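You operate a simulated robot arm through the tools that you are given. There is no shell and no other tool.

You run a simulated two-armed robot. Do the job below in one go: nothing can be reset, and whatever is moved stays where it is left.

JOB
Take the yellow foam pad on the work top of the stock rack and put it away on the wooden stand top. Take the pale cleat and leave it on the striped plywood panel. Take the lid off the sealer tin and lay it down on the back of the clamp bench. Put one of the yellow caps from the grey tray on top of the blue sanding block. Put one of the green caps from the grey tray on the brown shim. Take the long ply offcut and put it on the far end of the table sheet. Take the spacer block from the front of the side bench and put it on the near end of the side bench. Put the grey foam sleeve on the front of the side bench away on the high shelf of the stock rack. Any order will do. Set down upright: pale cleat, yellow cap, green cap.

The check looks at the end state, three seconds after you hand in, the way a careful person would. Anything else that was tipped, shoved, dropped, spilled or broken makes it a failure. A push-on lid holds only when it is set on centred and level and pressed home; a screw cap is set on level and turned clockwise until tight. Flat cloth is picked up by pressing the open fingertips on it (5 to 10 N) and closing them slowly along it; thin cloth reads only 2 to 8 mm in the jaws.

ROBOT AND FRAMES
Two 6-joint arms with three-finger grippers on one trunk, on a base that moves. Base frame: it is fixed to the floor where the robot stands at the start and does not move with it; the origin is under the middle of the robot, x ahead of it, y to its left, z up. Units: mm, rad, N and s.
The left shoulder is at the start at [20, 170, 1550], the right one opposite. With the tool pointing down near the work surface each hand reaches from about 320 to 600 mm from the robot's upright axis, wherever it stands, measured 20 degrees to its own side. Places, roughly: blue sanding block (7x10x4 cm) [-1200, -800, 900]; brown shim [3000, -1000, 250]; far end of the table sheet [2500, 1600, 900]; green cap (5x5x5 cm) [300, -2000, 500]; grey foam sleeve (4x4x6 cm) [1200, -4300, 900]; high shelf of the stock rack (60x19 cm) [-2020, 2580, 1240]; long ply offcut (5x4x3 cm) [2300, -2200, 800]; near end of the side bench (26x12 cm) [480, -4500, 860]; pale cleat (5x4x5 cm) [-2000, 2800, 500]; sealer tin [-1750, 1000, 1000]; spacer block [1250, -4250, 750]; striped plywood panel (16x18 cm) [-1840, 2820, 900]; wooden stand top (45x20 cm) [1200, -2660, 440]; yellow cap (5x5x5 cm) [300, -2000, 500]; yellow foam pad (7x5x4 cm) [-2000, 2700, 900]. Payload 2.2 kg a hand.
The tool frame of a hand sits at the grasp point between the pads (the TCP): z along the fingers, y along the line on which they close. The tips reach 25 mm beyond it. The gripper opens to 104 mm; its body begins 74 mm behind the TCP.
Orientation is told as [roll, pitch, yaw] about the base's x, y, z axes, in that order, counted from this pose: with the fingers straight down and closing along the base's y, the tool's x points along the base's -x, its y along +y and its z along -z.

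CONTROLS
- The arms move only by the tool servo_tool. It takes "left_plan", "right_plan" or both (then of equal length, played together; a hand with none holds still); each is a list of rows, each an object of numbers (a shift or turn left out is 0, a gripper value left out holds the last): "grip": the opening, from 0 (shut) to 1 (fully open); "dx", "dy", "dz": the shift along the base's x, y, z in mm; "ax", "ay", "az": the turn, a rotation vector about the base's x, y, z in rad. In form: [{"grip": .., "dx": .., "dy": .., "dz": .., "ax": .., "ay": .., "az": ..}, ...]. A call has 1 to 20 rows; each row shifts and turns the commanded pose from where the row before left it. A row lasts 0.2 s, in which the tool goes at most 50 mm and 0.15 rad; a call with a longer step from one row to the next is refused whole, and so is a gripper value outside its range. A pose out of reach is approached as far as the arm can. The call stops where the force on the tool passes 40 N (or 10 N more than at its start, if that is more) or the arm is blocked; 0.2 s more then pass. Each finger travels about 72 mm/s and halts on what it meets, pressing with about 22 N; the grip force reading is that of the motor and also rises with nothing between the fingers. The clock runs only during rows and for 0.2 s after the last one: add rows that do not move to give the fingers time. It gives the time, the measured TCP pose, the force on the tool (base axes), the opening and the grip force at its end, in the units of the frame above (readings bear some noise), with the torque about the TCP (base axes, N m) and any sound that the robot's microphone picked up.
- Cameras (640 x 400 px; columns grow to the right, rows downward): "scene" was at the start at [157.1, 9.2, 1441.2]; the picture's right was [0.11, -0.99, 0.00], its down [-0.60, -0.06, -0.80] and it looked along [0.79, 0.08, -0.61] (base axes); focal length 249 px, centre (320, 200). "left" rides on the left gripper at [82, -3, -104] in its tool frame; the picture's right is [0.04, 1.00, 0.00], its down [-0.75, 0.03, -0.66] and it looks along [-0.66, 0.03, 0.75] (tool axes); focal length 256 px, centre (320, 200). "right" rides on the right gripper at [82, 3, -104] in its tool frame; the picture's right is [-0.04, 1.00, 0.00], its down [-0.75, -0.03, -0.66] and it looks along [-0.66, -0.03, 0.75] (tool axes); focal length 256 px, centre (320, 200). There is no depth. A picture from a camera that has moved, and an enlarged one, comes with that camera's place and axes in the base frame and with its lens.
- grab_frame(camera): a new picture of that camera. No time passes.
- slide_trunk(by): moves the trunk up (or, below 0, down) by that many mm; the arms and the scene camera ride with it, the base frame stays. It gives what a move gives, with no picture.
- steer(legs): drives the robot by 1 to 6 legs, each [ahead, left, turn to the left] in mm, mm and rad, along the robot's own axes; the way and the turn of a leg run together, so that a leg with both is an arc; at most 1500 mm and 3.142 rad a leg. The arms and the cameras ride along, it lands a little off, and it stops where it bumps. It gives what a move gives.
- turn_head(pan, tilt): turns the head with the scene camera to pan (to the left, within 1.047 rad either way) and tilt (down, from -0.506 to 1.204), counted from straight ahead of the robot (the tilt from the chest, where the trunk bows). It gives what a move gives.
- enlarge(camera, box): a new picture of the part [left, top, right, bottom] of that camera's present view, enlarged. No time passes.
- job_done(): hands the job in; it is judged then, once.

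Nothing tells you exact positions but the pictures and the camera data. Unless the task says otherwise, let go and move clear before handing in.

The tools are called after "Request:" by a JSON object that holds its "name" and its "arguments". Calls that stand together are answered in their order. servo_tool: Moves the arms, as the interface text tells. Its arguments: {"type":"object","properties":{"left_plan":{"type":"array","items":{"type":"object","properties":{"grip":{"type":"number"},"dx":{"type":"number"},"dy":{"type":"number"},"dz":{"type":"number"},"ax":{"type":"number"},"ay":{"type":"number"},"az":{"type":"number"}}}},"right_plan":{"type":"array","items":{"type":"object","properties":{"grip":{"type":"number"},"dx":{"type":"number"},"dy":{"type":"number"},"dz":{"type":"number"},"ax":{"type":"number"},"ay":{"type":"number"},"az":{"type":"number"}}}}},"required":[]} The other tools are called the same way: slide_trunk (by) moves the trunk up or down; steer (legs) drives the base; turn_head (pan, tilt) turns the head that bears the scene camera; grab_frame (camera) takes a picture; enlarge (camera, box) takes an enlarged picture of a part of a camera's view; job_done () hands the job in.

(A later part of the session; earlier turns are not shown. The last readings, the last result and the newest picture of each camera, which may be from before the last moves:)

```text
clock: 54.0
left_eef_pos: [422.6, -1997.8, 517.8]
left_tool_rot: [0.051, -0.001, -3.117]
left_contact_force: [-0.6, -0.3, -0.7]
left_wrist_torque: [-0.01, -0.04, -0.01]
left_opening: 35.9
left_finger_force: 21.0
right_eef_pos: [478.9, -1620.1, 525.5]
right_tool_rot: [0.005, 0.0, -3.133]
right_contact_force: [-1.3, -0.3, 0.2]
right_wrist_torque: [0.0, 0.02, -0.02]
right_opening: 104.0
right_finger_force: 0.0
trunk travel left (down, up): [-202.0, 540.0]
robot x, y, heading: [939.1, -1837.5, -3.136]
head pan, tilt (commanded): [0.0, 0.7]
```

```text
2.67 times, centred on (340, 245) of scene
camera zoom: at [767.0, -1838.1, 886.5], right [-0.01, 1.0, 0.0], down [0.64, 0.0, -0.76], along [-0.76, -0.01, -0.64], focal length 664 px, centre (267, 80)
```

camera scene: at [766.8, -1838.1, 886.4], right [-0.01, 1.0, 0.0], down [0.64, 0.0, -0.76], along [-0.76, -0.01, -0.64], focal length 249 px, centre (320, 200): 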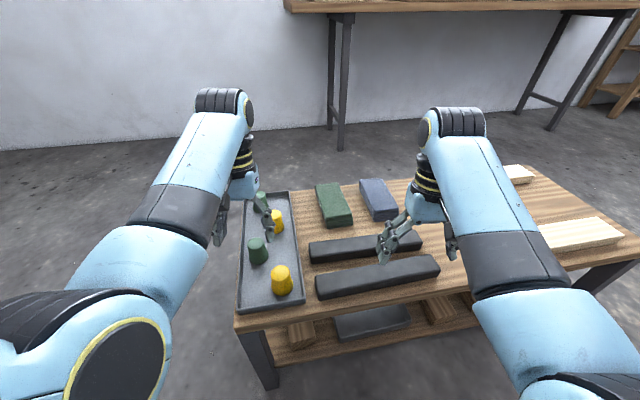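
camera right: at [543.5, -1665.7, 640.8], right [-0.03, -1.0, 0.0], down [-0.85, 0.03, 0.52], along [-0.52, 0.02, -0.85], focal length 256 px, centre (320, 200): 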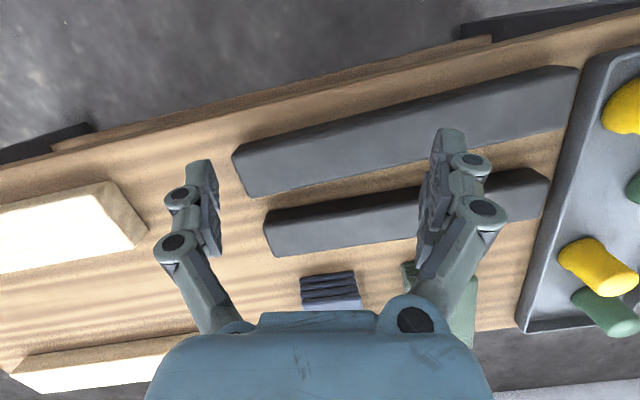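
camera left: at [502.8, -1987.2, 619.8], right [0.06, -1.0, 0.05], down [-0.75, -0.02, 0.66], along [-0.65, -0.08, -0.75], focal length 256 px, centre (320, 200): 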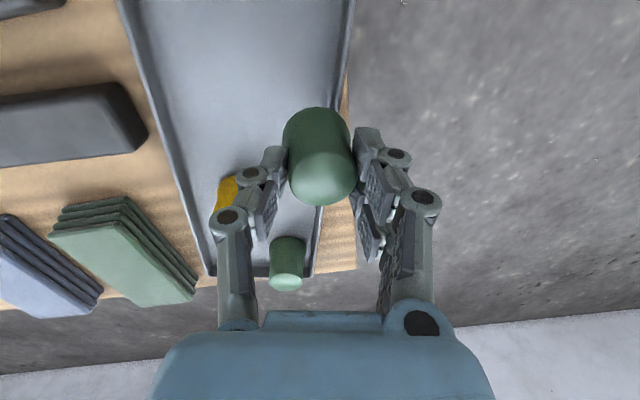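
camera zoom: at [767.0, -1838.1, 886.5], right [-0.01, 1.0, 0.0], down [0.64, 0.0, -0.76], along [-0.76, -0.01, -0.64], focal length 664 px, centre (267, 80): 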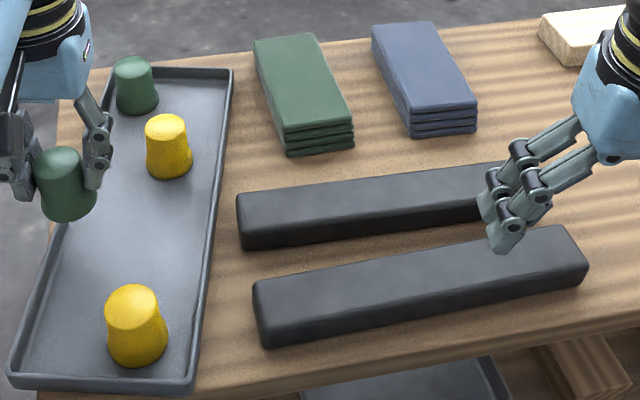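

The green cap is held cleanly in the left hand. The light tray has slid and turned by about 12°, so I'll shift the robot so the right hand can pinch the tray's near rim and set it back, then take the yellow cap.

Request:
{"name": "steer", "arguments": {"legs": [[-20, 250, 0]]}}

Request:
{"name": "turn_head", "arguments": {"pan": -0.3, "tilt": 0.75}}

Request:
{"name": "grab_frame", "arguments": {"camera": "scene"}}

Request:
{"name": "grab_frame", "arguments": {"camera": "right"}}

```text
clock: 55.8
left_eef_pos: [442.1, -2250.1, 519.2]
left_tool_rot: [0.048, -0.002, -3.112]
left_contact_force: [0.1, -0.4, -0.3]
left_wrist_torque: [0.0, 0.01, 0.02]
left_opening: 36.0
left_finger_force: 21.5
right_eef_pos: [500.5, -1872.2, 526.8]
right_tool_rot: [0.006, 0.0, -3.13]
right_contact_force: [0.4, 0.0, -0.4]
right_wrist_torque: [0.01, -0.01, -0.01]
right_opening: 104.1
right_finger_force: 0.1
trunk travel left (down, up): [-202.0, 540.0]
robot x, y, heading: [959.3, -2089.3, -3.132]
head pan, tilt (commanded): [0.0, 0.7]
```

```text
clock: 56.6
left_eef_pos: [442.2, -2251.3, 517.7]
left_tool_rot: [0.051, -0.004, -3.113]
left_contact_force: [0.4, 0.0, 0.2]
left_wrist_torque: [-0.01, -0.04, -0.01]
left_opening: 35.8
left_finger_force: 22.3
right_eef_pos: [501.8, -1871.7, 525.8]
right_tool_rot: [0.005, -0.001, -3.129]
right_contact_force: [-0.1, -0.2, -0.7]
right_wrist_torque: [0.01, 0.01, 0.03]
right_opening: 103.8
right_finger_force: 0.0
trunk travel left (down, up): [-202.0, 540.0]
robot x, y, heading: [963.9, -2087.9, -3.132]
head pan, tilt (commanded): [-0.3, 0.75]
```

```text
taken
camera scene: at [794.7, -2064.8, 882.3], right [0.28, 0.96, 0.0], down [0.65, -0.19, -0.73], along [-0.7, 0.21, -0.68], focal length 249 px, centre (320, 200)
```

scene: 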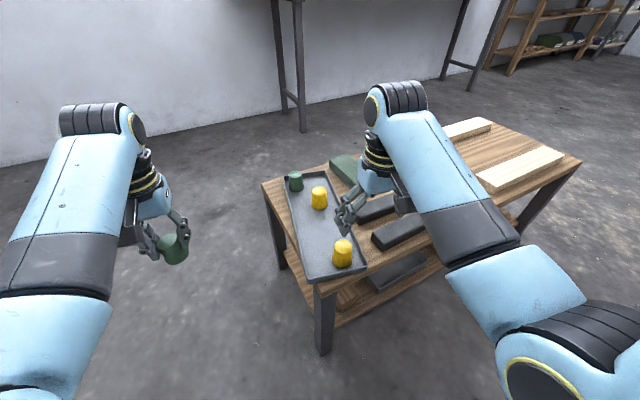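

```text
taken
camera right: at [582.4, -1873.1, 629.5], right [-0.03, -1.0, 0.01], down [-0.75, 0.02, 0.66], along [-0.66, 0.01, -0.75], focal length 256 px, centre (320, 200)
```

right: 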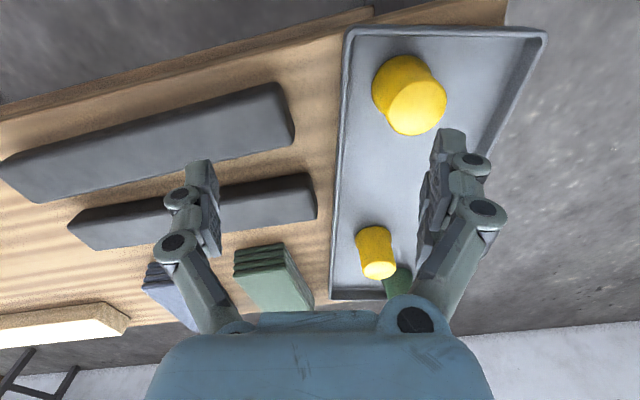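

Tray near rim runs from about [555,-1891] to [549,-2016]. I rotate the right hand a quarter turn and bring it above that rim, clear of the yellow cap.

Request:
{"name": "servo_tool", "arguments": {"right_plan": [{"az": 0.1375, "dx": 4.5, "dy": -10, "grip": 0.5}, {"az": 0.1375, "dx": 4.5, "dy": -10}, {"az": 0.1375, "dx": 4.5, "dy": -10}, {"az": 0.1375, "dx": 4.5, "dy": -10}, {"az": 0.1375, "dx": 4.5, "dy": -10}, {"az": 0.1375, "dx": 4.5, "dy": -10}, {"az": 0.1375, "dx": 4.5, "dy": -10}, {"az": 0.1375, "dx": 4.5, "dy": -10}, {"az": 0.1375, "dx": 4.5, "dy": -10}, {"az": 0.1375, "dx": 4.5, "dy": -10}, {"az": 0.1375, "dx": 4.5, "dy": -10}, {}]}}

Request:
{"name": "grab_frame", "arguments": {"camera": "right"}}

Request:
{"name": "grab_frame", "arguments": {"camera": "scene"}}

```text
clock: 58.3
left_eef_pos: [441.5, -2253.5, 517.2]
left_tool_rot: [0.054, -0.004, -3.112]
left_contact_force: [0.6, 0.6, -0.7]
left_wrist_torque: [-0.02, -0.02, 0.01]
left_opening: 35.9
left_finger_force: 22.6
right_eef_pos: [526.2, -1866.4, 522.3]
right_tool_rot: [-0.091, 0.124, -2.135]
right_contact_force: [-0.6, -0.1, -1.0]
right_wrist_torque: [-0.01, 0.03, -0.01]
right_opening: 52.0
right_finger_force: 0.1
trunk travel left (down, up): [-202.0, 540.0]
robot x, y, heading: [961.5, -2087.0, -3.135]
head pan, tilt (commanded): [-0.3, 0.75]
stopped in row 8 (right hand): the arm was blocked; the commanded pose is now the measured one
```

```text
taken
camera right: at [572.7, -1816.1, 634.2], right [0.83, -0.56, -0.09], down [-0.42, -0.72, 0.56], along [-0.38, -0.42, -0.82], focal length 256 px, centre (320, 200)
```

right: 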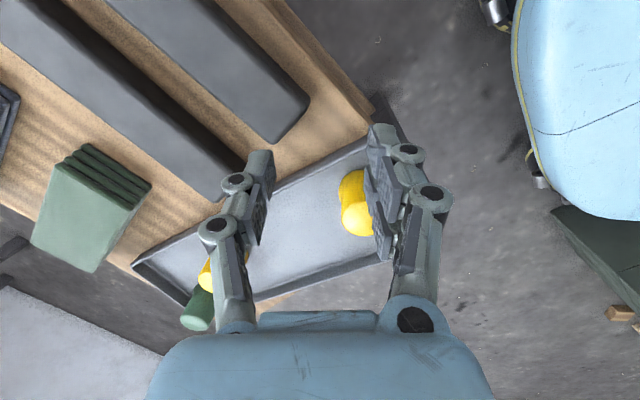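

```text
taken
camera scene: at [794.7, -2064.7, 882.3], right [0.29, 0.96, 0.0], down [0.65, -0.19, -0.73], along [-0.7, 0.21, -0.68], focal length 249 px, centre (320, 200)
```

scene: 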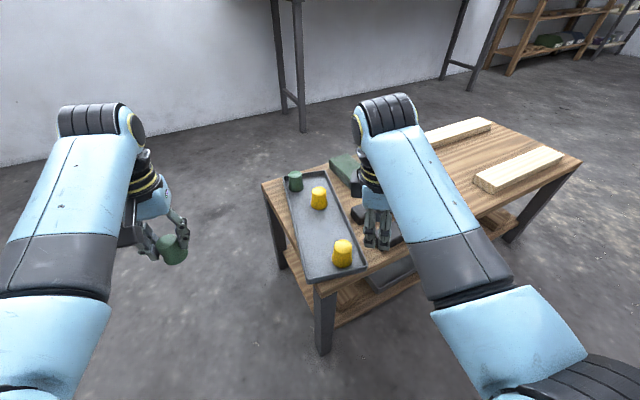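

The wrist runs against its limit turning that way. I turn the right hand back to neutral and instead pinch the tray's long right rim between the two yellow caps.

Request:
{"name": "servo_tool", "arguments": {"right_plan": [{"ax": -0.077, "ay": -0.005}, {"ax": -0.077, "ay": -0.005}, {"az": -0.142, "dx": -12, "dy": -3}, {"az": -0.142, "dx": -12, "dy": -3}, {"az": -0.142, "dx": -12, "dy": -3}, {"az": -0.142, "dx": -12, "dy": -3}, {"az": -0.142, "dx": -12, "dy": -3}, {"az": -0.142, "dx": -12, "dy": -3}, {"az": -0.142, "dx": -12, "dy": -3, "dz": -10}, {"dz": -10}, {}]}}

Request:
{"name": "grab_frame", "arguments": {"camera": "right"}}

```text
clock: 60.7
left_eef_pos: [443.4, -2252.7, 517.1]
left_tool_rot: [0.052, -0.003, -3.112]
left_contact_force: [-0.1, 0.5, -0.8]
left_wrist_torque: [0.02, 0.0, 0.02]
left_opening: 35.7
left_finger_force: 22.1
right_eef_pos: [441.5, -1888.1, 502.7]
right_tool_rot: [0.002, -0.003, -3.123]
right_contact_force: [-0.4, 0.2, -0.2]
right_wrist_torque: [0.01, -0.03, -0.02]
right_opening: 52.3
right_finger_force: 0.0
trunk travel left (down, up): [-202.0, 540.0]
robot x, y, heading: [958.6, -2087.8, -3.134]
head pan, tilt (commanded): [-0.3, 0.75]
```

```text
taken
camera right: at [523.3, -1890.2, 605.3], right [-0.02, -1.0, 0.0], down [-0.75, 0.02, 0.66], along [-0.66, 0.01, -0.75], focal length 256 px, centre (320, 200)
```

right: 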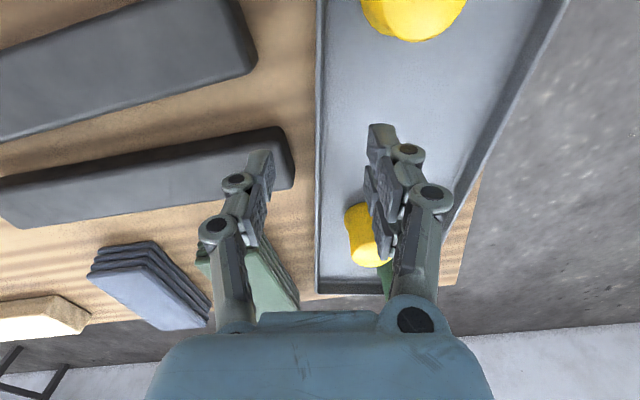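

The rim lies right between the fingers but the black bar's end is close, so I move to the gap between the bars, narrow the opening and go down over the rim.

Request:
{"name": "servo_tool", "arguments": {"right_plan": [{"dx": 10, "grip": 0.36}, {"dx": 10, "dy": -1}, {"dz": -12}, {"dz": -10}, {}]}}

Request:
{"name": "grab_frame", "arguments": {"camera": "right"}}

```text
clock: 61.9
left_eef_pos: [443.5, -2252.4, 516.8]
left_tool_rot: [0.054, -0.003, -3.111]
left_contact_force: [-1.2, 0.1, -1.1]
left_wrist_torque: [0.01, 0.01, -0.01]
left_opening: 35.9
left_finger_force: 22.1
right_eef_pos: [462.2, -1890.0, 479.6]
right_tool_rot: [-0.001, -0.002, -3.122]
right_contact_force: [0.0, -0.4, 0.9]
right_wrist_torque: [0.0, -0.01, -0.05]
right_opening: 37.5
right_finger_force: 0.1
trunk travel left (down, up): [-202.0, 540.0]
robot x, y, heading: [958.7, -2088.1, -3.133]
head pan, tilt (commanded): [-0.3, 0.75]
```

```text
taken
camera right: at [543.5, -1891.5, 583.2], right [-0.02, -1.0, 0.0], down [-0.75, 0.02, 0.66], along [-0.66, 0.01, -0.75], focal length 256 px, centre (320, 200)
```

right: 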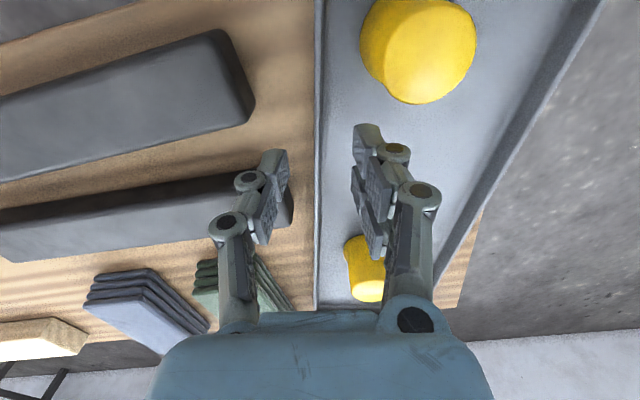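

Request:
{"name": "servo_tool", "arguments": {"right_plan": [{"dz": -10}, {"dz": -10}, {}]}}

Request:
{"name": "enlarge", "arguments": {"camera": "right", "box": [180, 60, 480, 280]}}

```text
clock: 62.7
left_eef_pos: [444.1, -2251.9, 518.4]
left_tool_rot: [0.053, -0.003, -3.113]
left_contact_force: [-0.1, 0.3, -0.2]
left_wrist_torque: [0.0, 0.01, -0.05]
left_opening: 35.8
left_finger_force: 22.1
right_eef_pos: [461.6, -1889.4, 462.1]
right_tool_rot: [0.0, -0.005, -3.124]
right_contact_force: [0.7, 0.4, -0.1]
right_wrist_torque: [-0.01, 0.01, -0.02]
right_opening: 37.2
right_finger_force: 0.0
trunk travel left (down, up): [-202.0, 540.0]
robot x, y, heading: [962.2, -2085.4, -3.129]
head pan, tilt (commanded): [-0.3, 0.75]
```

```text
1.82 times, centred on (330, 170) of right
camera zoom: at [543.0, -1891.7, 564.1], right [-0.02, -1.0, 0.0], down [-0.75, 0.02, 0.66], along [-0.66, 0.01, -0.75], focal length 465 px, centre (302, 254)
```

zoom: 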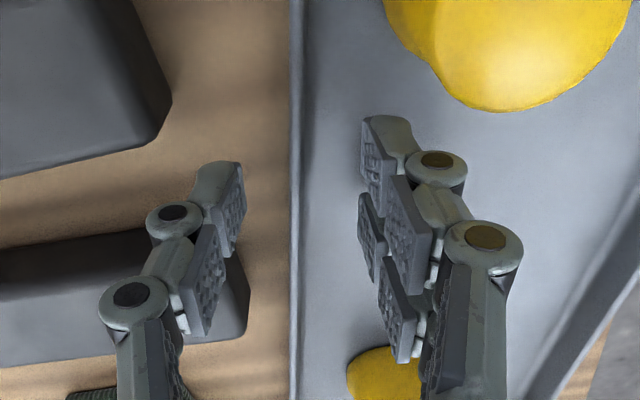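

Request:
{"name": "servo_tool", "arguments": {"right_plan": [{"dz": -8}, {}, {"grip": 0.2}, {"grip": 0.05}, {"grip": 0.0}, {"grip": 0.0}]}}

Request:
{"name": "enlarge", "arguments": {"camera": "right", "box": [180, 60, 480, 280]}}

```text
clock: 64.1
left_eef_pos: [443.5, -2251.7, 518.2]
left_tool_rot: [0.052, -0.003, -3.113]
left_contact_force: [0.0, 0.3, -0.5]
left_wrist_torque: [0.03, 0.01, 0.01]
left_opening: 35.6
left_finger_force: 22.3
right_eef_pos: [462.0, -1890.7, 452.4]
right_tool_rot: [0.0, -0.001, -3.122]
right_contact_force: [0.5, -0.4, -0.4]
right_wrist_torque: [0.01, 0.06, 0.06]
right_opening: 5.9
right_finger_force: 21.7
trunk travel left (down, up): [-202.0, 540.0]
robot x, y, heading: [961.1, -2084.5, -3.136]
head pan, tilt (commanded): [-0.3, 0.75]
```

```text
1.82 times, centred on (330, 170) of right
camera zoom: at [543.4, -1891.6, 556.2], right [-0.02, -1.0, 0.0], down [-0.75, 0.02, 0.66], along [-0.66, 0.01, -0.75], focal length 465 px, centre (302, 254)
```

zoom: 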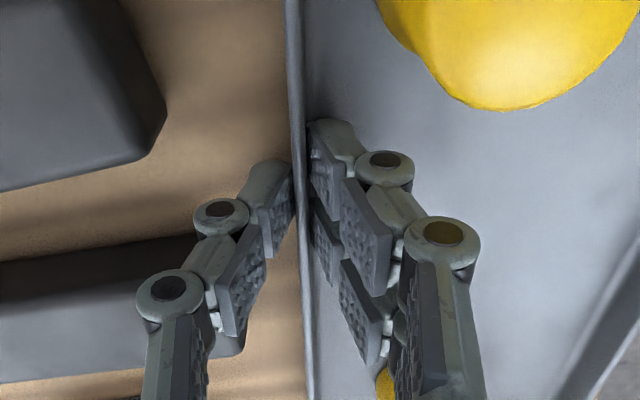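

The rim is pinched (5.9 mm). I slowly turn and shift the tray back to its former pose.

Request:
{"name": "servo_tool", "arguments": {"right_plan": [{"az": 0.029, "dx": -4}, {"az": 0.029, "dx": -4}, {"az": 0.029, "dx": -4}, {"az": 0.029, "dx": -4}, {"az": 0.029, "dx": -4}, {"az": 0.029, "dx": -4}, {"az": 0.029, "dx": -4}, {"az": 0.027, "dx": -4}, {}]}}

Request:
{"name": "grab_frame", "arguments": {"camera": "scene"}}

Request:
{"name": "grab_frame", "arguments": {"camera": "right"}}

```text
clock: 66.1
left_eef_pos: [442.7, -2253.3, 518.1]
left_tool_rot: [0.054, -0.004, -3.112]
left_contact_force: [0.3, 0.2, -0.9]
left_wrist_torque: [0.03, -0.01, -0.02]
left_opening: 35.8
left_finger_force: 22.0
right_eef_pos: [430.0, -1890.2, 453.4]
right_tool_rot: [0.001, -0.005, -2.891]
right_contact_force: [1.9, -0.8, 3.4]
right_wrist_torque: [0.07, -0.34, -0.15]
right_opening: 6.0
right_finger_force: 22.7
trunk travel left (down, up): [-202.0, 540.0]
robot x, y, heading: [963.8, -2087.3, -3.132]
head pan, tilt (commanded): [-0.3, 0.75]
```

```text
taken
camera scene: at [795.0, -2064.8, 882.4], right [0.29, 0.96, 0.0], down [0.65, -0.19, -0.73], along [-0.7, 0.21, -0.68], focal length 249 px, centre (320, 200)
```

scene: 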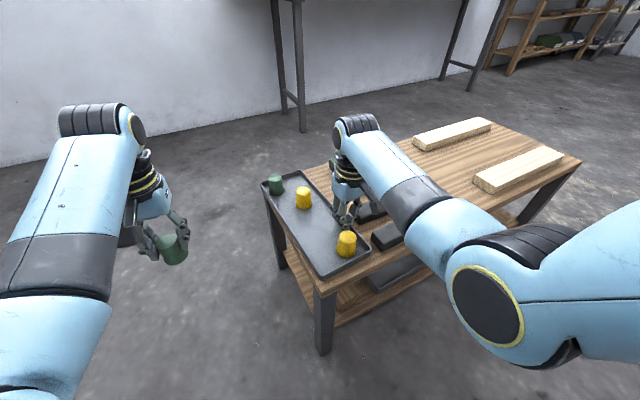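

```text
taken
camera right: at [510.0, -1873.2, 556.1], right [0.21, -0.98, 0.0], down [-0.74, -0.16, 0.66], along [-0.64, -0.14, -0.75], focal length 256 px, centre (320, 200)
```

right: 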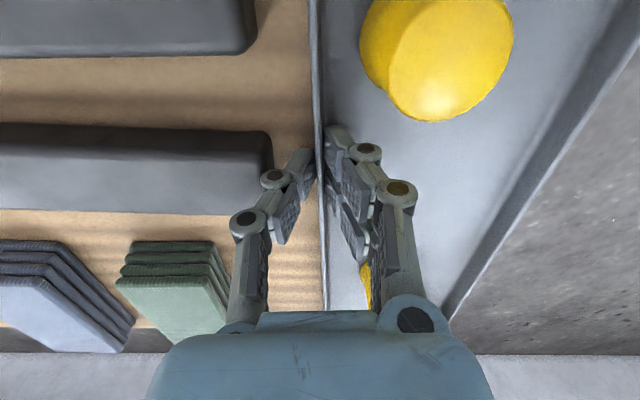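

The tray is back within a few millimetres of its old place. I release the rim, rise, and line up on the near yellow cap.

Request:
{"name": "servo_tool", "arguments": {"right_plan": [{"grip": 0.2}, {"grip": 0.36}, {"grip": 0.36}, {"dz": 12}, {"dz": 15}, {"dz": 15, "dx": 10}, {"dx": 20, "dy": -5, "grip": 0.7}, {"dx": 20, "dy": -10}, {}]}}

Request:
{"name": "grab_frame", "arguments": {"camera": "right"}}

Request:
{"name": "enlarge", "arguments": {"camera": "scene", "box": [240, 130, 440, 300]}}

```text
clock: 68.1
left_eef_pos: [444.3, -2252.7, 517.9]
left_tool_rot: [0.052, -0.004, -3.112]
left_contact_force: [-0.2, 0.1, -0.4]
left_wrist_torque: [-0.01, 0.0, 0.0]
left_opening: 35.8
left_finger_force: 21.6
right_eef_pos: [479.6, -1904.3, 493.2]
right_tool_rot: [0.0, -0.003, -2.893]
right_contact_force: [0.3, -0.2, 0.0]
right_wrist_torque: [-0.02, -0.01, -0.02]
right_opening: 73.0
right_finger_force: 0.0
trunk travel left (down, up): [-202.0, 540.0]
robot x, y, heading: [958.7, -2088.5, -3.13]
head pan, tilt (commanded): [-0.3, 0.75]
```

```text
taken
camera right: at [559.4, -1887.2, 597.5], right [0.21, -0.98, 0.0], down [-0.74, -0.16, 0.66], along [-0.64, -0.14, -0.75], focal length 256 px, centre (320, 200)
```

right: 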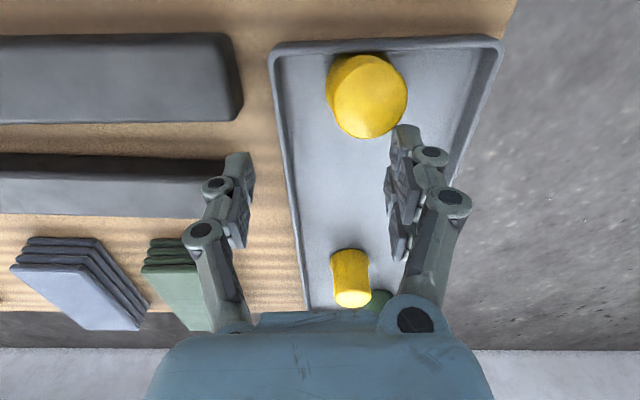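

```text
2.35 times, centred on (340, 215) of scene
camera zoom: at [794.8, -2064.8, 882.3], right [0.29, 0.96, 0.0], down [0.65, -0.19, -0.73], along [-0.7, 0.21, -0.68], focal length 586 px, centre (273, 165)
```

zoom: 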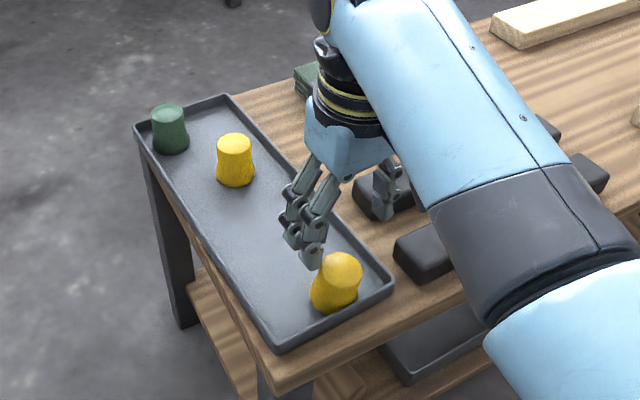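

The near yellow cap is at about [516, -1919]. I move over it and descend to the same height used for the green cap.

Request:
{"name": "servo_tool", "arguments": {"right_plan": [{"dx": 18, "dy": -7}, {"dx": 18, "dy": -8}, {}]}}

Request:
{"name": "grab_frame", "arguments": {"camera": "right"}}

```text
clock: 69.1
left_eef_pos: [443.4, -2253.4, 518.8]
left_tool_rot: [0.053, -0.002, -3.112]
left_contact_force: [0.0, 0.9, 0.5]
left_wrist_torque: [0.0, 0.02, 0.0]
left_opening: 35.7
left_finger_force: 21.6
right_eef_pos: [504.3, -1896.6, 499.7]
right_tool_rot: [-0.048, -0.012, -2.896]
right_contact_force: [-0.6, -1.3, -0.2]
right_wrist_torque: [0.01, 0.03, 0.01]
right_opening: 72.6
right_finger_force: 0.1
trunk travel left (down, up): [-202.0, 540.0]
robot x, y, heading: [959.3, -2089.7, -3.129]
head pan, tilt (commanded): [-0.3, 0.75]
stopped in row 3 (right hand): the arm was blocked; the commanded pose is now the measured one
```

```text
taken
camera right: at [585.6, -1884.1, 602.0], right [0.2, -0.98, -0.05], down [-0.72, -0.18, 0.67], along [-0.66, -0.1, -0.74], focal length 256 px, centre (320, 200)
```

right: 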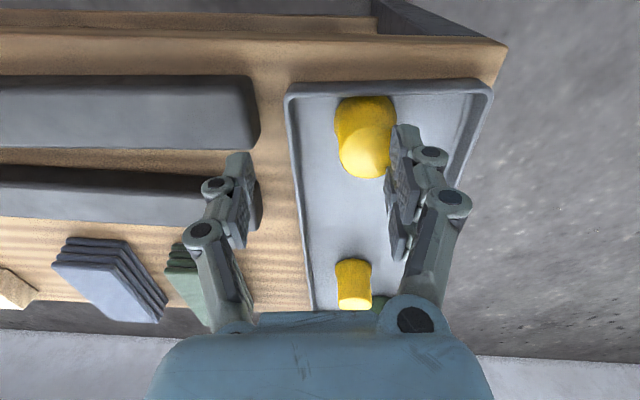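

The right wrist is limited in that twist; I go back to the neutral yaw and then move over the cap.

Request:
{"name": "servo_tool", "arguments": {"right_plan": [{"ax": -0.044, "ay": -0.023, "az": -0.08}, {"az": -0.08}, {"az": -0.08}, {"dx": 6, "dy": -7}, {"dx": 6, "dy": -8}, {}]}}

Request:
{"name": "grab_frame", "arguments": {"camera": "right"}}

```text
clock: 70.5
left_eef_pos: [443.3, -2253.2, 517.7]
left_tool_rot: [0.053, -0.003, -3.111]
left_contact_force: [0.4, 0.3, -1.6]
left_wrist_torque: [0.0, 0.02, 0.0]
left_opening: 35.7
left_finger_force: 22.1
right_eef_pos: [510.2, -1901.3, 504.1]
right_tool_rot: [-0.021, -0.01, -3.14]
right_contact_force: [0.4, -0.2, -0.4]
right_wrist_torque: [-0.01, 0.0, 0.0]
right_opening: 73.1
right_finger_force: 0.1
trunk travel left (down, up): [-202.0, 540.0]
robot x, y, heading: [958.5, -2089.6, -3.127]
head pan, tilt (commanded): [-0.3, 0.75]
```

```text
taken
camera right: at [592.6, -1905.4, 605.8], right [-0.04, -1.0, -0.02], down [-0.75, 0.01, 0.67], along [-0.66, 0.04, -0.75], focal length 256 px, centre (320, 200)
```

right: 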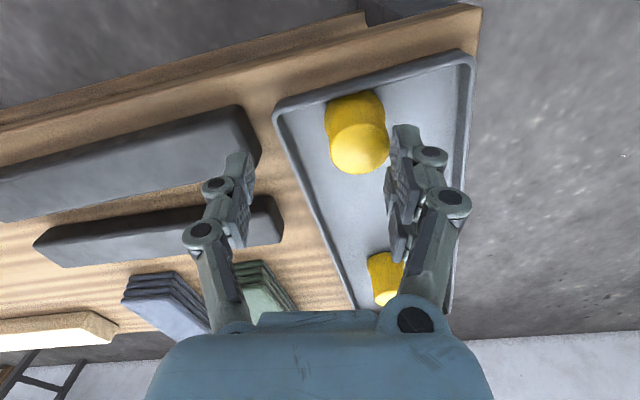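

The right hand can't come far enough toward the centre line at this height, so I shift the robot 50 mm further left and re-centre.

Request:
{"name": "steer", "arguments": {"legs": [[0, 55, 0]]}}

Request:
{"name": "servo_tool", "arguments": {"right_plan": [{"dy": 15}, {"dy": 15}, {"dy": 15}, {}]}}

Request:
{"name": "grab_frame", "arguments": {"camera": "right"}}

```text
clock: 71.5
left_eef_pos: [443.0, -2308.0, 518.0]
left_tool_rot: [0.052, -0.003, -3.112]
left_contact_force: [0.1, 0.2, -0.9]
left_wrist_torque: [0.02, 0.01, 0.0]
left_opening: 35.7
left_finger_force: 22.5
right_eef_pos: [512.3, -1955.7, 503.7]
right_tool_rot: [-0.021, -0.006, -3.136]
right_contact_force: [-0.2, -0.3, 0.0]
right_wrist_torque: [0.02, 0.02, 0.01]
right_opening: 72.9
right_finger_force: 0.0
trunk travel left (down, up): [-202.0, 540.0]
robot x, y, heading: [960.3, -2140.3, -3.133]
head pan, tilt (commanded): [-0.3, 0.75]
```

```text
clock: 72.5
left_eef_pos: [444.4, -2308.6, 517.2]
left_tool_rot: [0.054, -0.005, -3.114]
left_contact_force: [-0.3, 0.3, 0.3]
left_wrist_torque: [-0.03, 0.0, 0.02]
left_opening: 35.6
left_finger_force: 22.5
right_eef_pos: [513.5, -1912.6, 501.8]
right_tool_rot: [-0.021, -0.009, -3.137]
right_contact_force: [0.5, -0.3, -0.1]
right_wrist_torque: [0.01, -0.02, -0.05]
right_opening: 72.6
right_finger_force: 0.0
trunk travel left (down, up): [-202.0, 540.0]
robot x, y, heading: [962.4, -2144.8, -3.136]
head pan, tilt (commanded): [-0.3, 0.75]
```

```text
taken
camera right: at [595.0, -1917.0, 603.7], right [-0.04, -1.0, -0.02], down [-0.75, 0.01, 0.66], along [-0.66, 0.04, -0.75], focal length 256 px, centre (320, 200)
```

right: 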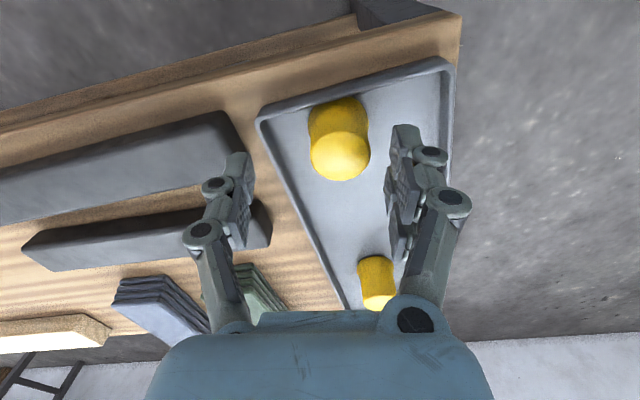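

Request:
{"name": "servo_tool", "arguments": {"right_plan": [{"dy": -6, "dz": -8, "ax": -0.02}, {"dy": -5, "dz": -7}, {}]}}

Request:
{"name": "grab_frame", "arguments": {"camera": "right"}}

```text
clock: 73.2
left_eef_pos: [443.7, -2308.8, 517.5]
left_tool_rot: [0.053, -0.003, -3.112]
left_contact_force: [0.5, 0.6, -0.1]
left_wrist_torque: [-0.01, 0.01, -0.02]
left_opening: 35.8
left_finger_force: 22.0
right_eef_pos: [513.4, -1923.8, 486.2]
right_tool_rot: [0.0, -0.006, -3.135]
right_contact_force: [-0.3, 0.0, -0.3]
right_wrist_torque: [-0.01, -0.01, -0.03]
right_opening: 72.8
right_finger_force: 0.0
trunk travel left (down, up): [-202.0, 540.0]
robot x, y, heading: [960.7, -2142.6, -3.134]
head pan, tilt (commanded): [-0.3, 0.75]
```

```text
taken
camera right: at [595.3, -1925.6, 589.2], right [-0.04, -1.0, 0.0], down [-0.75, 0.03, 0.66], along [-0.66, 0.02, -0.75], focal length 256 px, centre (320, 200)
```

right: 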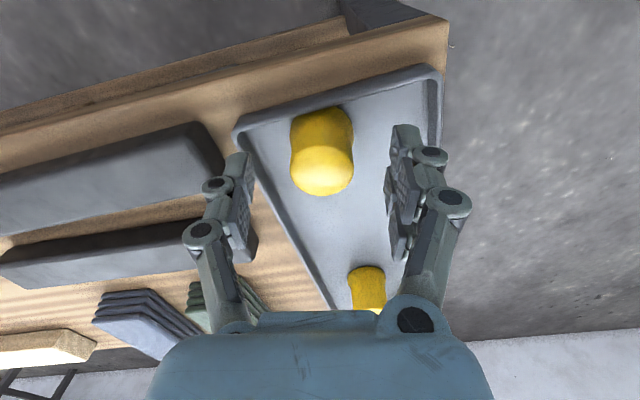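

Request:
{"name": "servo_tool", "arguments": {"right_plan": [{"dx": -3, "dz": -6}, {"dz": -5, "grip": 0.6}, {"grip": 0.5}, {"grip": 0.4}, {"grip": 0.2}, {"grip": 0.2}]}}

Request:
{"name": "grab_frame", "arguments": {"camera": "right"}}

```text
clock: 74.7
left_eef_pos: [444.1, -2307.4, 517.5]
left_tool_rot: [0.053, -0.003, -3.113]
left_contact_force: [0.2, 0.4, -0.1]
left_wrist_torque: [0.0, -0.01, 0.0]
left_opening: 35.3
left_finger_force: 22.3
right_eef_pos: [509.5, -1922.4, 475.6]
right_tool_rot: [-0.001, -0.008, -3.137]
right_contact_force: [0.0, -0.2, -0.3]
right_wrist_torque: [-0.02, -0.01, 0.03]
right_opening: 36.2
right_finger_force: 22.3
trunk travel left (down, up): [-202.0, 540.0]
robot x, y, heading: [961.4, -2144.0, -3.129]
head pan, tilt (commanded): [-0.3, 0.75]
```

```text
taken
camera right: at [592.2, -1925.5, 578.7], right [-0.04, -1.0, 0.0], down [-0.75, 0.03, 0.66], along [-0.66, 0.02, -0.75], focal length 256 px, centre (320, 200)
```

right: 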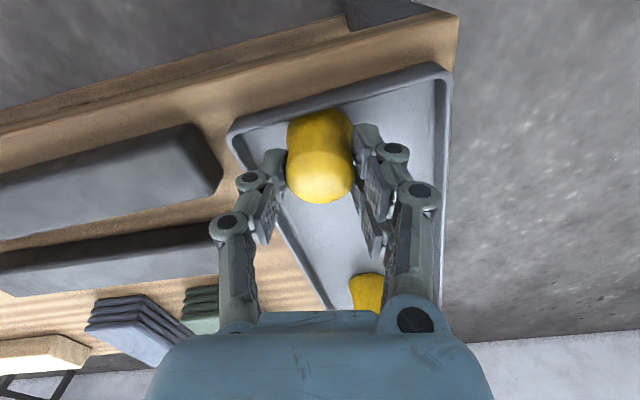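

Yellow cap gripped. I lift it and check the tray's final place.

Request:
{"name": "servo_tool", "arguments": {"right_plan": [{"dz": 8}, {"dz": 10}, {"dz": 10}, {"dz": 10}, {"dz": 5}, {}]}}

Request:
{"name": "grab_frame", "arguments": {"camera": "scene"}}

Request:
{"name": "enlarge", "arguments": {"camera": "right", "box": [160, 0, 500, 320]}}

```text
clock: 76.0
left_eef_pos: [444.6, -2307.2, 517.0]
left_tool_rot: [0.051, -0.004, -3.111]
left_contact_force: [-0.2, 0.1, 0.1]
left_wrist_torque: [0.01, 0.03, 0.01]
left_opening: 35.5
left_finger_force: 22.1
right_eef_pos: [509.3, -1921.2, 520.1]
right_tool_rot: [-0.002, -0.007, -3.136]
right_contact_force: [0.0, -0.5, -0.4]
right_wrist_torque: [0.01, 0.03, 0.01]
right_opening: 36.0
right_finger_force: 21.5
trunk travel left (down, up): [-202.0, 540.0]
robot x, y, heading: [962.3, -2141.4, -3.132]
head pan, tilt (commanded): [-0.3, 0.75]
```

```text
taken
camera scene: at [795.3, -2120.3, 882.3], right [0.28, 0.96, 0.0], down [0.65, -0.19, -0.73], along [-0.7, 0.21, -0.68], focal length 249 px, centre (320, 200)
```

scene: 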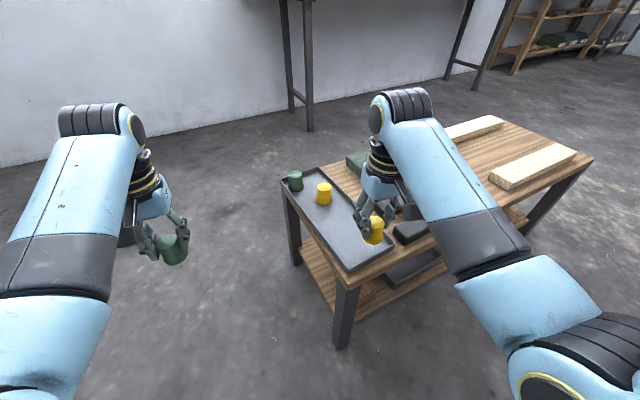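

```text
1.25 times, centred on (330, 160) of right
camera zoom: at [591.4, -1924.8, 622.3], right [-0.04, -1.0, 0.0], down [-0.75, 0.03, 0.66], along [-0.66, 0.02, -0.75], focal length 320 px, centre (308, 250)
```

zoom: 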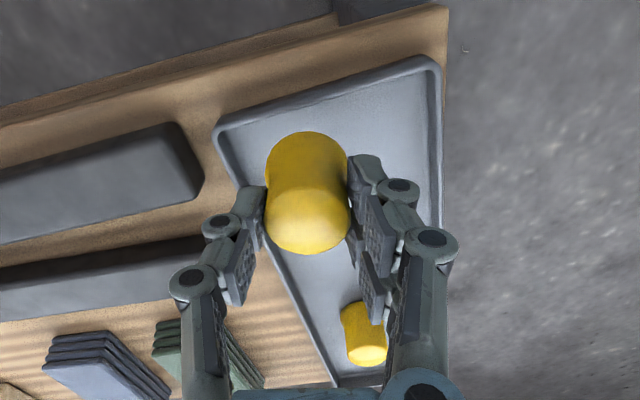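

Both caps are held, and the tray sits where it was. Next I back off, raise the trunk and drive round the north of the low bench to the wall bench for the blue sanding block.

Request:
{"name": "steer", "arguments": {"legs": [[-180, 0, 0]]}}

Request:
{"name": "slide_trunk", "arguments": {"by": 400}}

Request:
{"name": "grab_frame", "arguments": {"camera": "scene"}}

Request:
{"name": "steer", "arguments": {"legs": [[0, -800, 0], [0, -800, 0], [700, 0, 0], [700, 0, 0]]}}

Request:
{"name": "turn_head", "arguments": {"pan": 0.3, "tilt": 0.6}}

Request:
{"name": "grab_frame", "arguments": {"camera": "scene"}}

```text
clock: 77.5
left_eef_pos: [620.1, -2306.0, 518.2]
left_tool_rot: [0.054, -0.003, -3.113]
left_contact_force: [-0.2, 0.0, 0.2]
left_wrist_torque: [-0.03, -0.03, -0.01]
left_opening: 35.6
left_finger_force: 22.0
right_eef_pos: [684.9, -1919.3, 518.9]
right_tool_rot: [0.0, -0.007, -3.137]
right_contact_force: [-0.2, 0.1, -0.3]
right_wrist_torque: [0.02, 0.0, 0.03]
right_opening: 35.9
right_finger_force: 22.7
trunk travel left (down, up): [-202.0, 540.0]
robot x, y, heading: [1135.6, -2141.4, -3.13]
head pan, tilt (commanded): [-0.3, 0.75]
```

```text
clock: 81.4
left_eef_pos: [621.4, -2306.1, 917.9]
left_tool_rot: [0.052, -0.004, -3.112]
left_contact_force: [0.6, 0.6, -0.4]
left_wrist_torque: [-0.01, -0.02, 0.02]
left_opening: 35.3
left_finger_force: 22.3
right_eef_pos: [685.3, -1920.4, 919.5]
right_tool_rot: [-0.003, -0.007, -3.136]
right_contact_force: [-0.8, -0.2, 0.0]
right_wrist_torque: [-0.01, 0.02, -0.01]
right_opening: 36.1
right_finger_force: 22.0
trunk travel left (down, up): [-602.0, 140.0]
robot x, y, heading: [1139.1, -2143.8, -3.129]
head pan, tilt (commanded): [-0.3, 0.75]
```

```text
taken
camera scene: at [987.5, -2118.1, 1292.7], right [0.28, 0.96, 0.0], down [0.65, -0.19, -0.73], along [-0.7, 0.21, -0.68], focal length 249 px, centre (320, 200)
```

scene: 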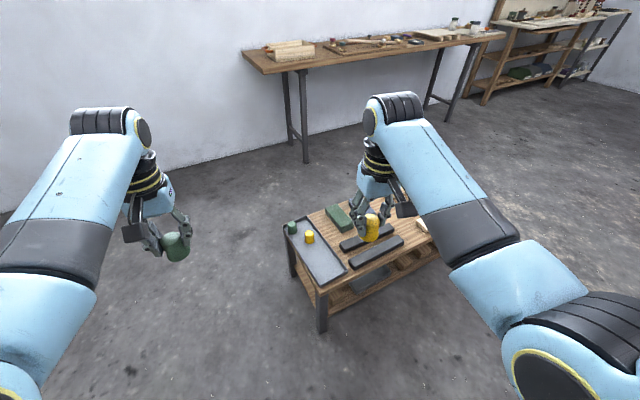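

```text
clock: 96.5
left_eef_pos: [-803.2, -705.8, 917.6]
left_tool_rot: [0.051, -0.005, -3.12]
left_contact_force: [-0.2, 0.3, -1.1]
left_wrist_torque: [0.02, 0.0, 0.0]
left_opening: 35.6
left_finger_force: 22.5
right_eef_pos: [-733.7, -319.0, 920.2]
right_tool_rot: [-0.001, -0.006, 3.138]
right_contact_force: [-1.5, 0.6, -1.1]
right_wrist_torque: [0.0, -0.02, 0.02]
right_opening: 35.7
right_finger_force: 22.6
trunk travel left (down, up): [-602.0, 140.0]
robot x, y, heading: [-286.7, -544.4, -3.133]
head pan, tilt (commanded): [-0.3, 0.75]
```

```text
clock: 97.5
left_eef_pos: [-801.9, -704.9, 918.0]
left_tool_rot: [0.054, -0.004, -3.118]
left_contact_force: [-0.1, -0.8, -0.5]
left_wrist_torque: [0.0, -0.01, 0.01]
left_opening: 35.5
left_finger_force: 22.4
right_eef_pos: [-733.0, -319.8, 919.3]
right_tool_rot: [0.0, -0.006, 3.139]
right_contact_force: [-0.4, 0.2, -0.4]
right_wrist_torque: [0.0, 0.0, 0.0]
right_opening: 35.4
right_finger_force: 21.8
trunk travel left (down, up): [-602.0, 140.0]
robot x, y, heading: [-285.1, -540.8, -3.136]
head pan, tilt (commanded): [0.3, 0.6]
```

```text
taken
camera scene: at [-438.5, -570.3, 1305.6], right [-0.3, 0.95, 0.0], down [0.54, 0.17, -0.82], along [-0.79, -0.25, -0.57], focal length 249 px, centre (320, 200)
```

scene: 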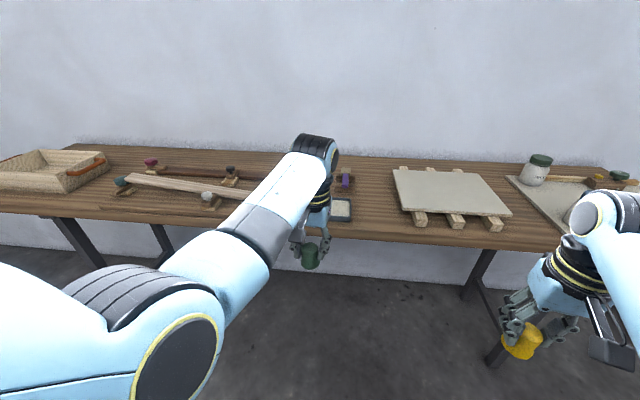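

The wall bench is right ahead, with the blue item partly hidden by my arm. I raise the trunk fully for clearance and shift left so the right hand faces it.

Request:
{"name": "slide_trunk", "arguments": {"by": 130}}

Request:
{"name": "steer", "arguments": {"legs": [[0, 430, 0]]}}

Request:
{"name": "turn_head", "arguments": {"pan": -0.2, "tilt": 0.7}}

Request:
{"name": "grab_frame", "arguments": {"camera": "scene"}}

Request:
{"name": "grab_frame", "arguments": {"camera": "right"}}

```text
clock: 99.1
left_eef_pos: [-802.5, -705.1, 1047.6]
left_tool_rot: [0.053, -0.004, -3.119]
left_contact_force: [1.1, -0.3, -0.8]
left_wrist_torque: [0.03, -0.02, 0.0]
left_opening: 35.7
left_finger_force: 22.3
right_eef_pos: [-734.0, -318.9, 1048.8]
right_tool_rot: [-0.002, -0.007, 3.14]
right_contact_force: [0.6, 0.9, 0.2]
right_wrist_torque: [0.02, -0.04, 0.01]
right_opening: 35.5
right_finger_force: 21.9
trunk travel left (down, up): [-732.0, 10.0]
robot x, y, heading: [-286.3, -543.4, -3.138]
head pan, tilt (commanded): [0.3, 0.6]
```

```text
clock: 101.7
left_eef_pos: [-801.2, -1132.9, 1047.1]
left_tool_rot: [0.054, -0.005, -3.119]
left_contact_force: [0.3, -0.7, 0.2]
left_wrist_torque: [0.03, -0.03, -0.01]
left_opening: 35.5
left_finger_force: 22.3
right_eef_pos: [-732.4, -746.3, 1049.8]
right_tool_rot: [-0.002, -0.006, 3.138]
right_contact_force: [1.0, -0.3, 0.2]
right_wrist_torque: [0.01, 0.02, -0.01]
right_opening: 35.6
right_finger_force: 21.7
trunk travel left (down, up): [-732.0, 10.0]
robot x, y, heading: [-286.1, -967.6, -3.14]
head pan, tilt (commanded): [0.3, 0.6]
```

```text
clock: 102.7
left_eef_pos: [-800.9, -1131.9, 1048.3]
left_tool_rot: [0.053, -0.005, -3.121]
left_contact_force: [-0.2, -0.2, 0.5]
left_wrist_torque: [-0.01, 0.01, 0.03]
left_opening: 35.8
left_finger_force: 21.9
right_eef_pos: [-731.9, -747.0, 1050.1]
right_tool_rot: [-0.002, -0.008, 3.136]
right_contact_force: [0.1, 0.5, -0.3]
right_wrist_torque: [0.01, 0.01, -0.06]
right_opening: 35.5
right_finger_force: 22.1
trunk travel left (down, up): [-732.0, 10.0]
robot x, y, heading: [-287.4, -973.8, -3.14]
head pan, tilt (commanded): [-0.201, 0.7]
```

```text
taken
camera scene: at [-435.9, -955.5, 1427.3], right [0.2, 0.98, 0.0], down [0.63, -0.13, -0.76], along [-0.75, 0.15, -0.64], focal length 249 px, centre (320, 200)
```

scene: 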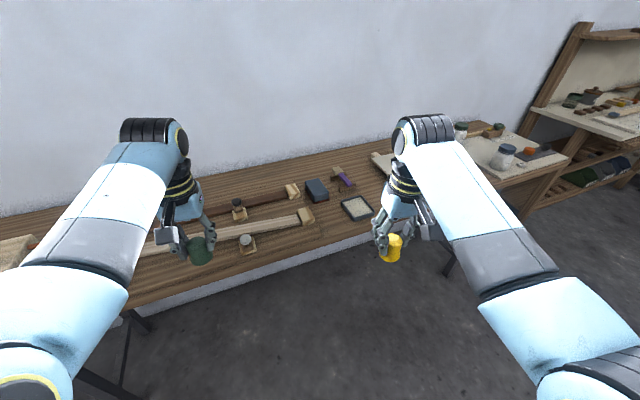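

```text
taken
camera right: at [-650.1, -750.5, 1152.1], right [-0.04, -1.0, 0.0], down [-0.75, 0.03, 0.66], along [-0.66, 0.03, -0.75], focal length 256 px, centre (320, 200)
```

right: 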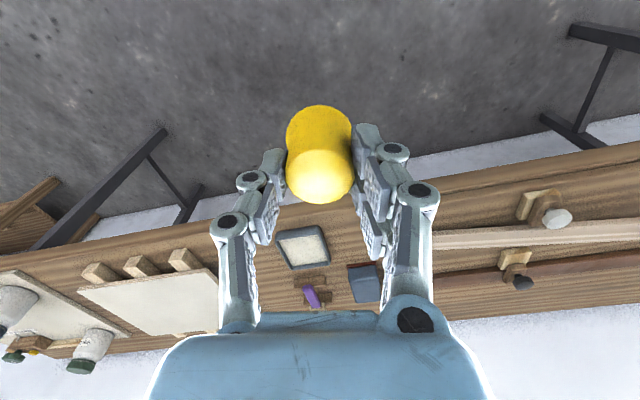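

The dark blue block stands toward the back of the bench, next to a small white-filled dish. I zoom in to place it.

Request:
{"name": "enlarge", "arguments": {"camera": "scene", "box": [260, 140, 420, 250]}}

Request:
{"name": "enlarge", "arguments": {"camera": "right", "box": [220, 200, 440, 330]}}

```text
3.64 times, centred on (340, 195) of scene
camera zoom: at [-435.9, -955.5, 1427.3], right [0.2, 0.98, 0.0], down [0.63, -0.13, -0.76], along [-0.75, 0.15, -0.64], focal length 905 px, centre (247, 218)
```

zoom: 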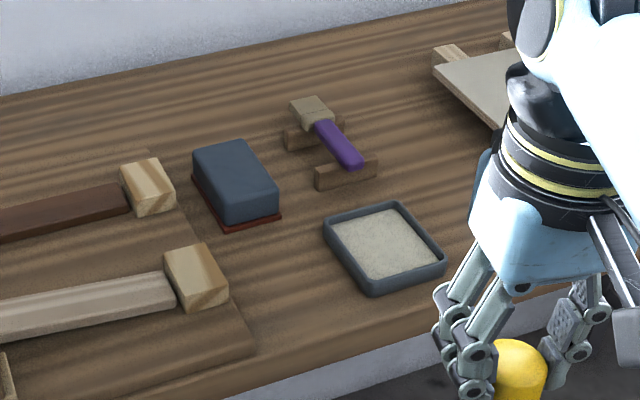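

```text
2.91 times, centred on (330, 265) of right
camera zoom: at [-650.1, -750.5, 1152.1], right [-0.04, -1.0, 0.0], down [-0.75, 0.03, 0.66], along [-0.66, 0.03, -0.75], focal length 745 px, centre (291, 11)
```

zoom: 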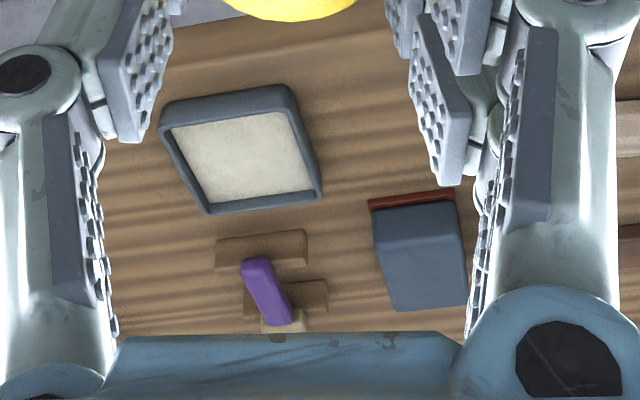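

Request:
{"name": "turn_head", "arguments": {"pan": 0.0, "tilt": 1.2}}

Request:
{"name": "grab_frame", "arguments": {"camera": "scene"}}

```text
clock: 103.6
left_eef_pos: [-801.2, -1132.7, 1048.7]
left_tool_rot: [0.053, -0.004, -3.121]
left_contact_force: [0.7, -0.3, -0.1]
left_wrist_torque: [-0.02, 0.0, 0.04]
left_opening: 35.6
left_finger_force: 21.6
right_eef_pos: [-732.9, -746.4, 1049.6]
right_tool_rot: [-0.002, -0.007, 3.137]
right_contact_force: [-0.6, -0.8, 0.0]
right_wrist_torque: [-0.02, 0.0, -0.03]
right_opening: 35.7
right_finger_force: 21.7
trunk travel left (down, up): [-732.0, 10.0]
robot x, y, heading: [-280.9, -967.4, -3.141]
head pan, tilt (commanded): [0.0, 1.201]
```

```text
taken
camera scene: at [-408.6, -972.4, 1391.4], right [0.0, 1.0, 0.0], down [0.93, 0.0, -0.36], along [-0.36, 0.0, -0.93], focal length 249 px, centre (320, 200)
```

scene: 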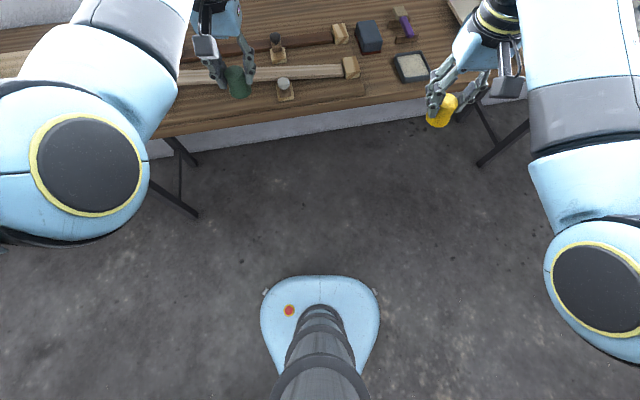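

My base is a narrow disc (about 215 mm ahead, 285 mm each side), so it can come close to the bench. I drive to about 500 mm from the block.

Request:
{"name": "steer", "arguments": {"legs": [[365, 50, 0]]}}

Request:
{"name": "turn_head", "arguments": {"pan": -0.2, "tilt": 0.9}}

Request:
{"name": "grab_frame", "arguments": {"camera": "scene"}}

Request:
{"name": "grab_frame", "arguments": {"camera": "right"}}

```text
clock: 105.9
left_eef_pos: [-1161.1, -1183.4, 1047.0]
left_tool_rot: [0.051, -0.003, -3.121]
left_contact_force: [-0.4, 0.1, 0.2]
left_wrist_torque: [0.0, 0.02, -0.02]
left_opening: 35.6
left_finger_force: 21.7
right_eef_pos: [-1091.6, -796.6, 1049.5]
right_tool_rot: [-0.002, -0.006, 3.135]
right_contact_force: [0.9, -0.5, -0.2]
right_wrist_torque: [0.03, -0.02, 0.0]
right_opening: 35.4
right_finger_force: 22.2
trunk travel left (down, up): [-732.0, 10.0]
robot x, y, heading: [-643.5, -1022.9, 3.141]
head pan, tilt (commanded): [0.0, 1.201]
```

```text
clock: 106.7
left_eef_pos: [-1161.2, -1182.8, 1048.5]
left_tool_rot: [0.051, -0.004, -3.122]
left_contact_force: [-0.1, 0.3, -1.2]
left_wrist_torque: [-0.02, 0.01, 0.01]
left_opening: 35.8
left_finger_force: 21.8
right_eef_pos: [-1091.7, -797.5, 1050.0]
right_tool_rot: [-0.001, -0.008, 3.134]
right_contact_force: [-0.3, 0.1, 0.0]
right_wrist_torque: [0.02, 0.05, 0.02]
right_opening: 35.5
right_finger_force: 21.6
trunk travel left (down, up): [-732.0, 10.0]
robot x, y, heading: [-641.8, -1025.5, -3.14]
head pan, tilt (commanded): [-0.201, 0.901]
```

```text
taken
camera scene: at [-786.5, -1008.3, 1411.1], right [0.2, 0.98, 0.0], down [0.77, -0.16, -0.62], along [-0.61, 0.12, -0.78], focal length 249 px, centre (320, 200)
```

scene: 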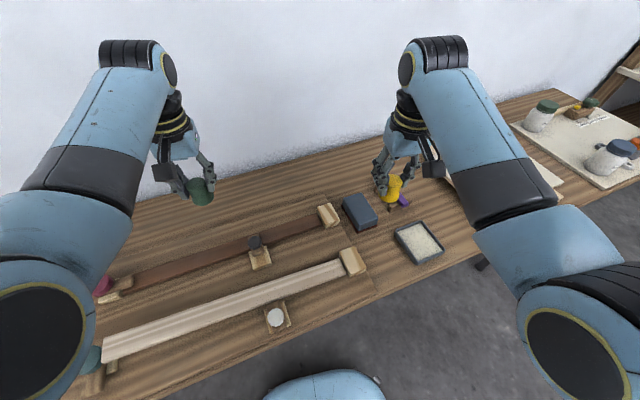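

```text
taken
camera right: at [-1009.6, -801.1, 1152.1], right [-0.05, -1.0, 0.0], down [-0.75, 0.03, 0.66], along [-0.66, 0.03, -0.75], focal length 256 px, centre (320, 200)
```

right: 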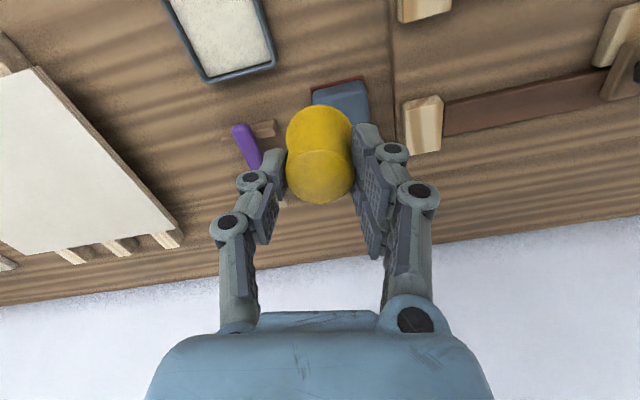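

Request:
{"name": "enlarge", "arguments": {"camera": "scene", "box": [300, 130, 460, 280]}}

Request:
{"name": "enlarge", "arguments": {"camera": "right", "box": [240, 40, 440, 240]}}

```text
2.67 times, centred on (380, 205) of scene
camera zoom: at [-786.5, -1008.3, 1411.1], right [0.2, 0.98, 0.0], down [0.77, -0.16, -0.62], along [-0.61, 0.12, -0.78], focal length 664 px, centre (160, 187)
```

zoom: 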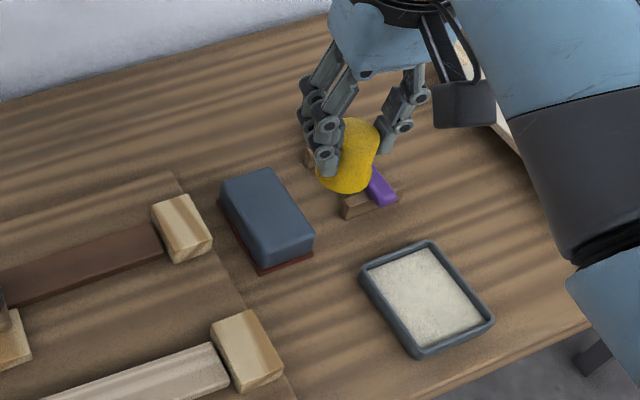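

```text
2.00 times, centred on (340, 140) of right
camera zoom: at [-1009.6, -801.1, 1152.1], right [-0.05, -1.0, 0.0], down [-0.75, 0.03, 0.66], along [-0.66, 0.03, -0.75], focal length 512 px, centre (280, 320)
```

zoom: 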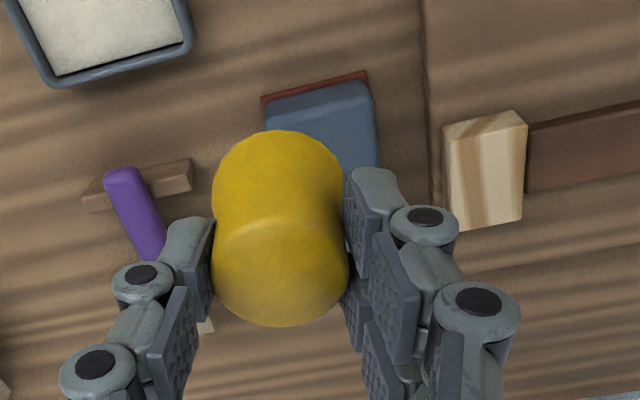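

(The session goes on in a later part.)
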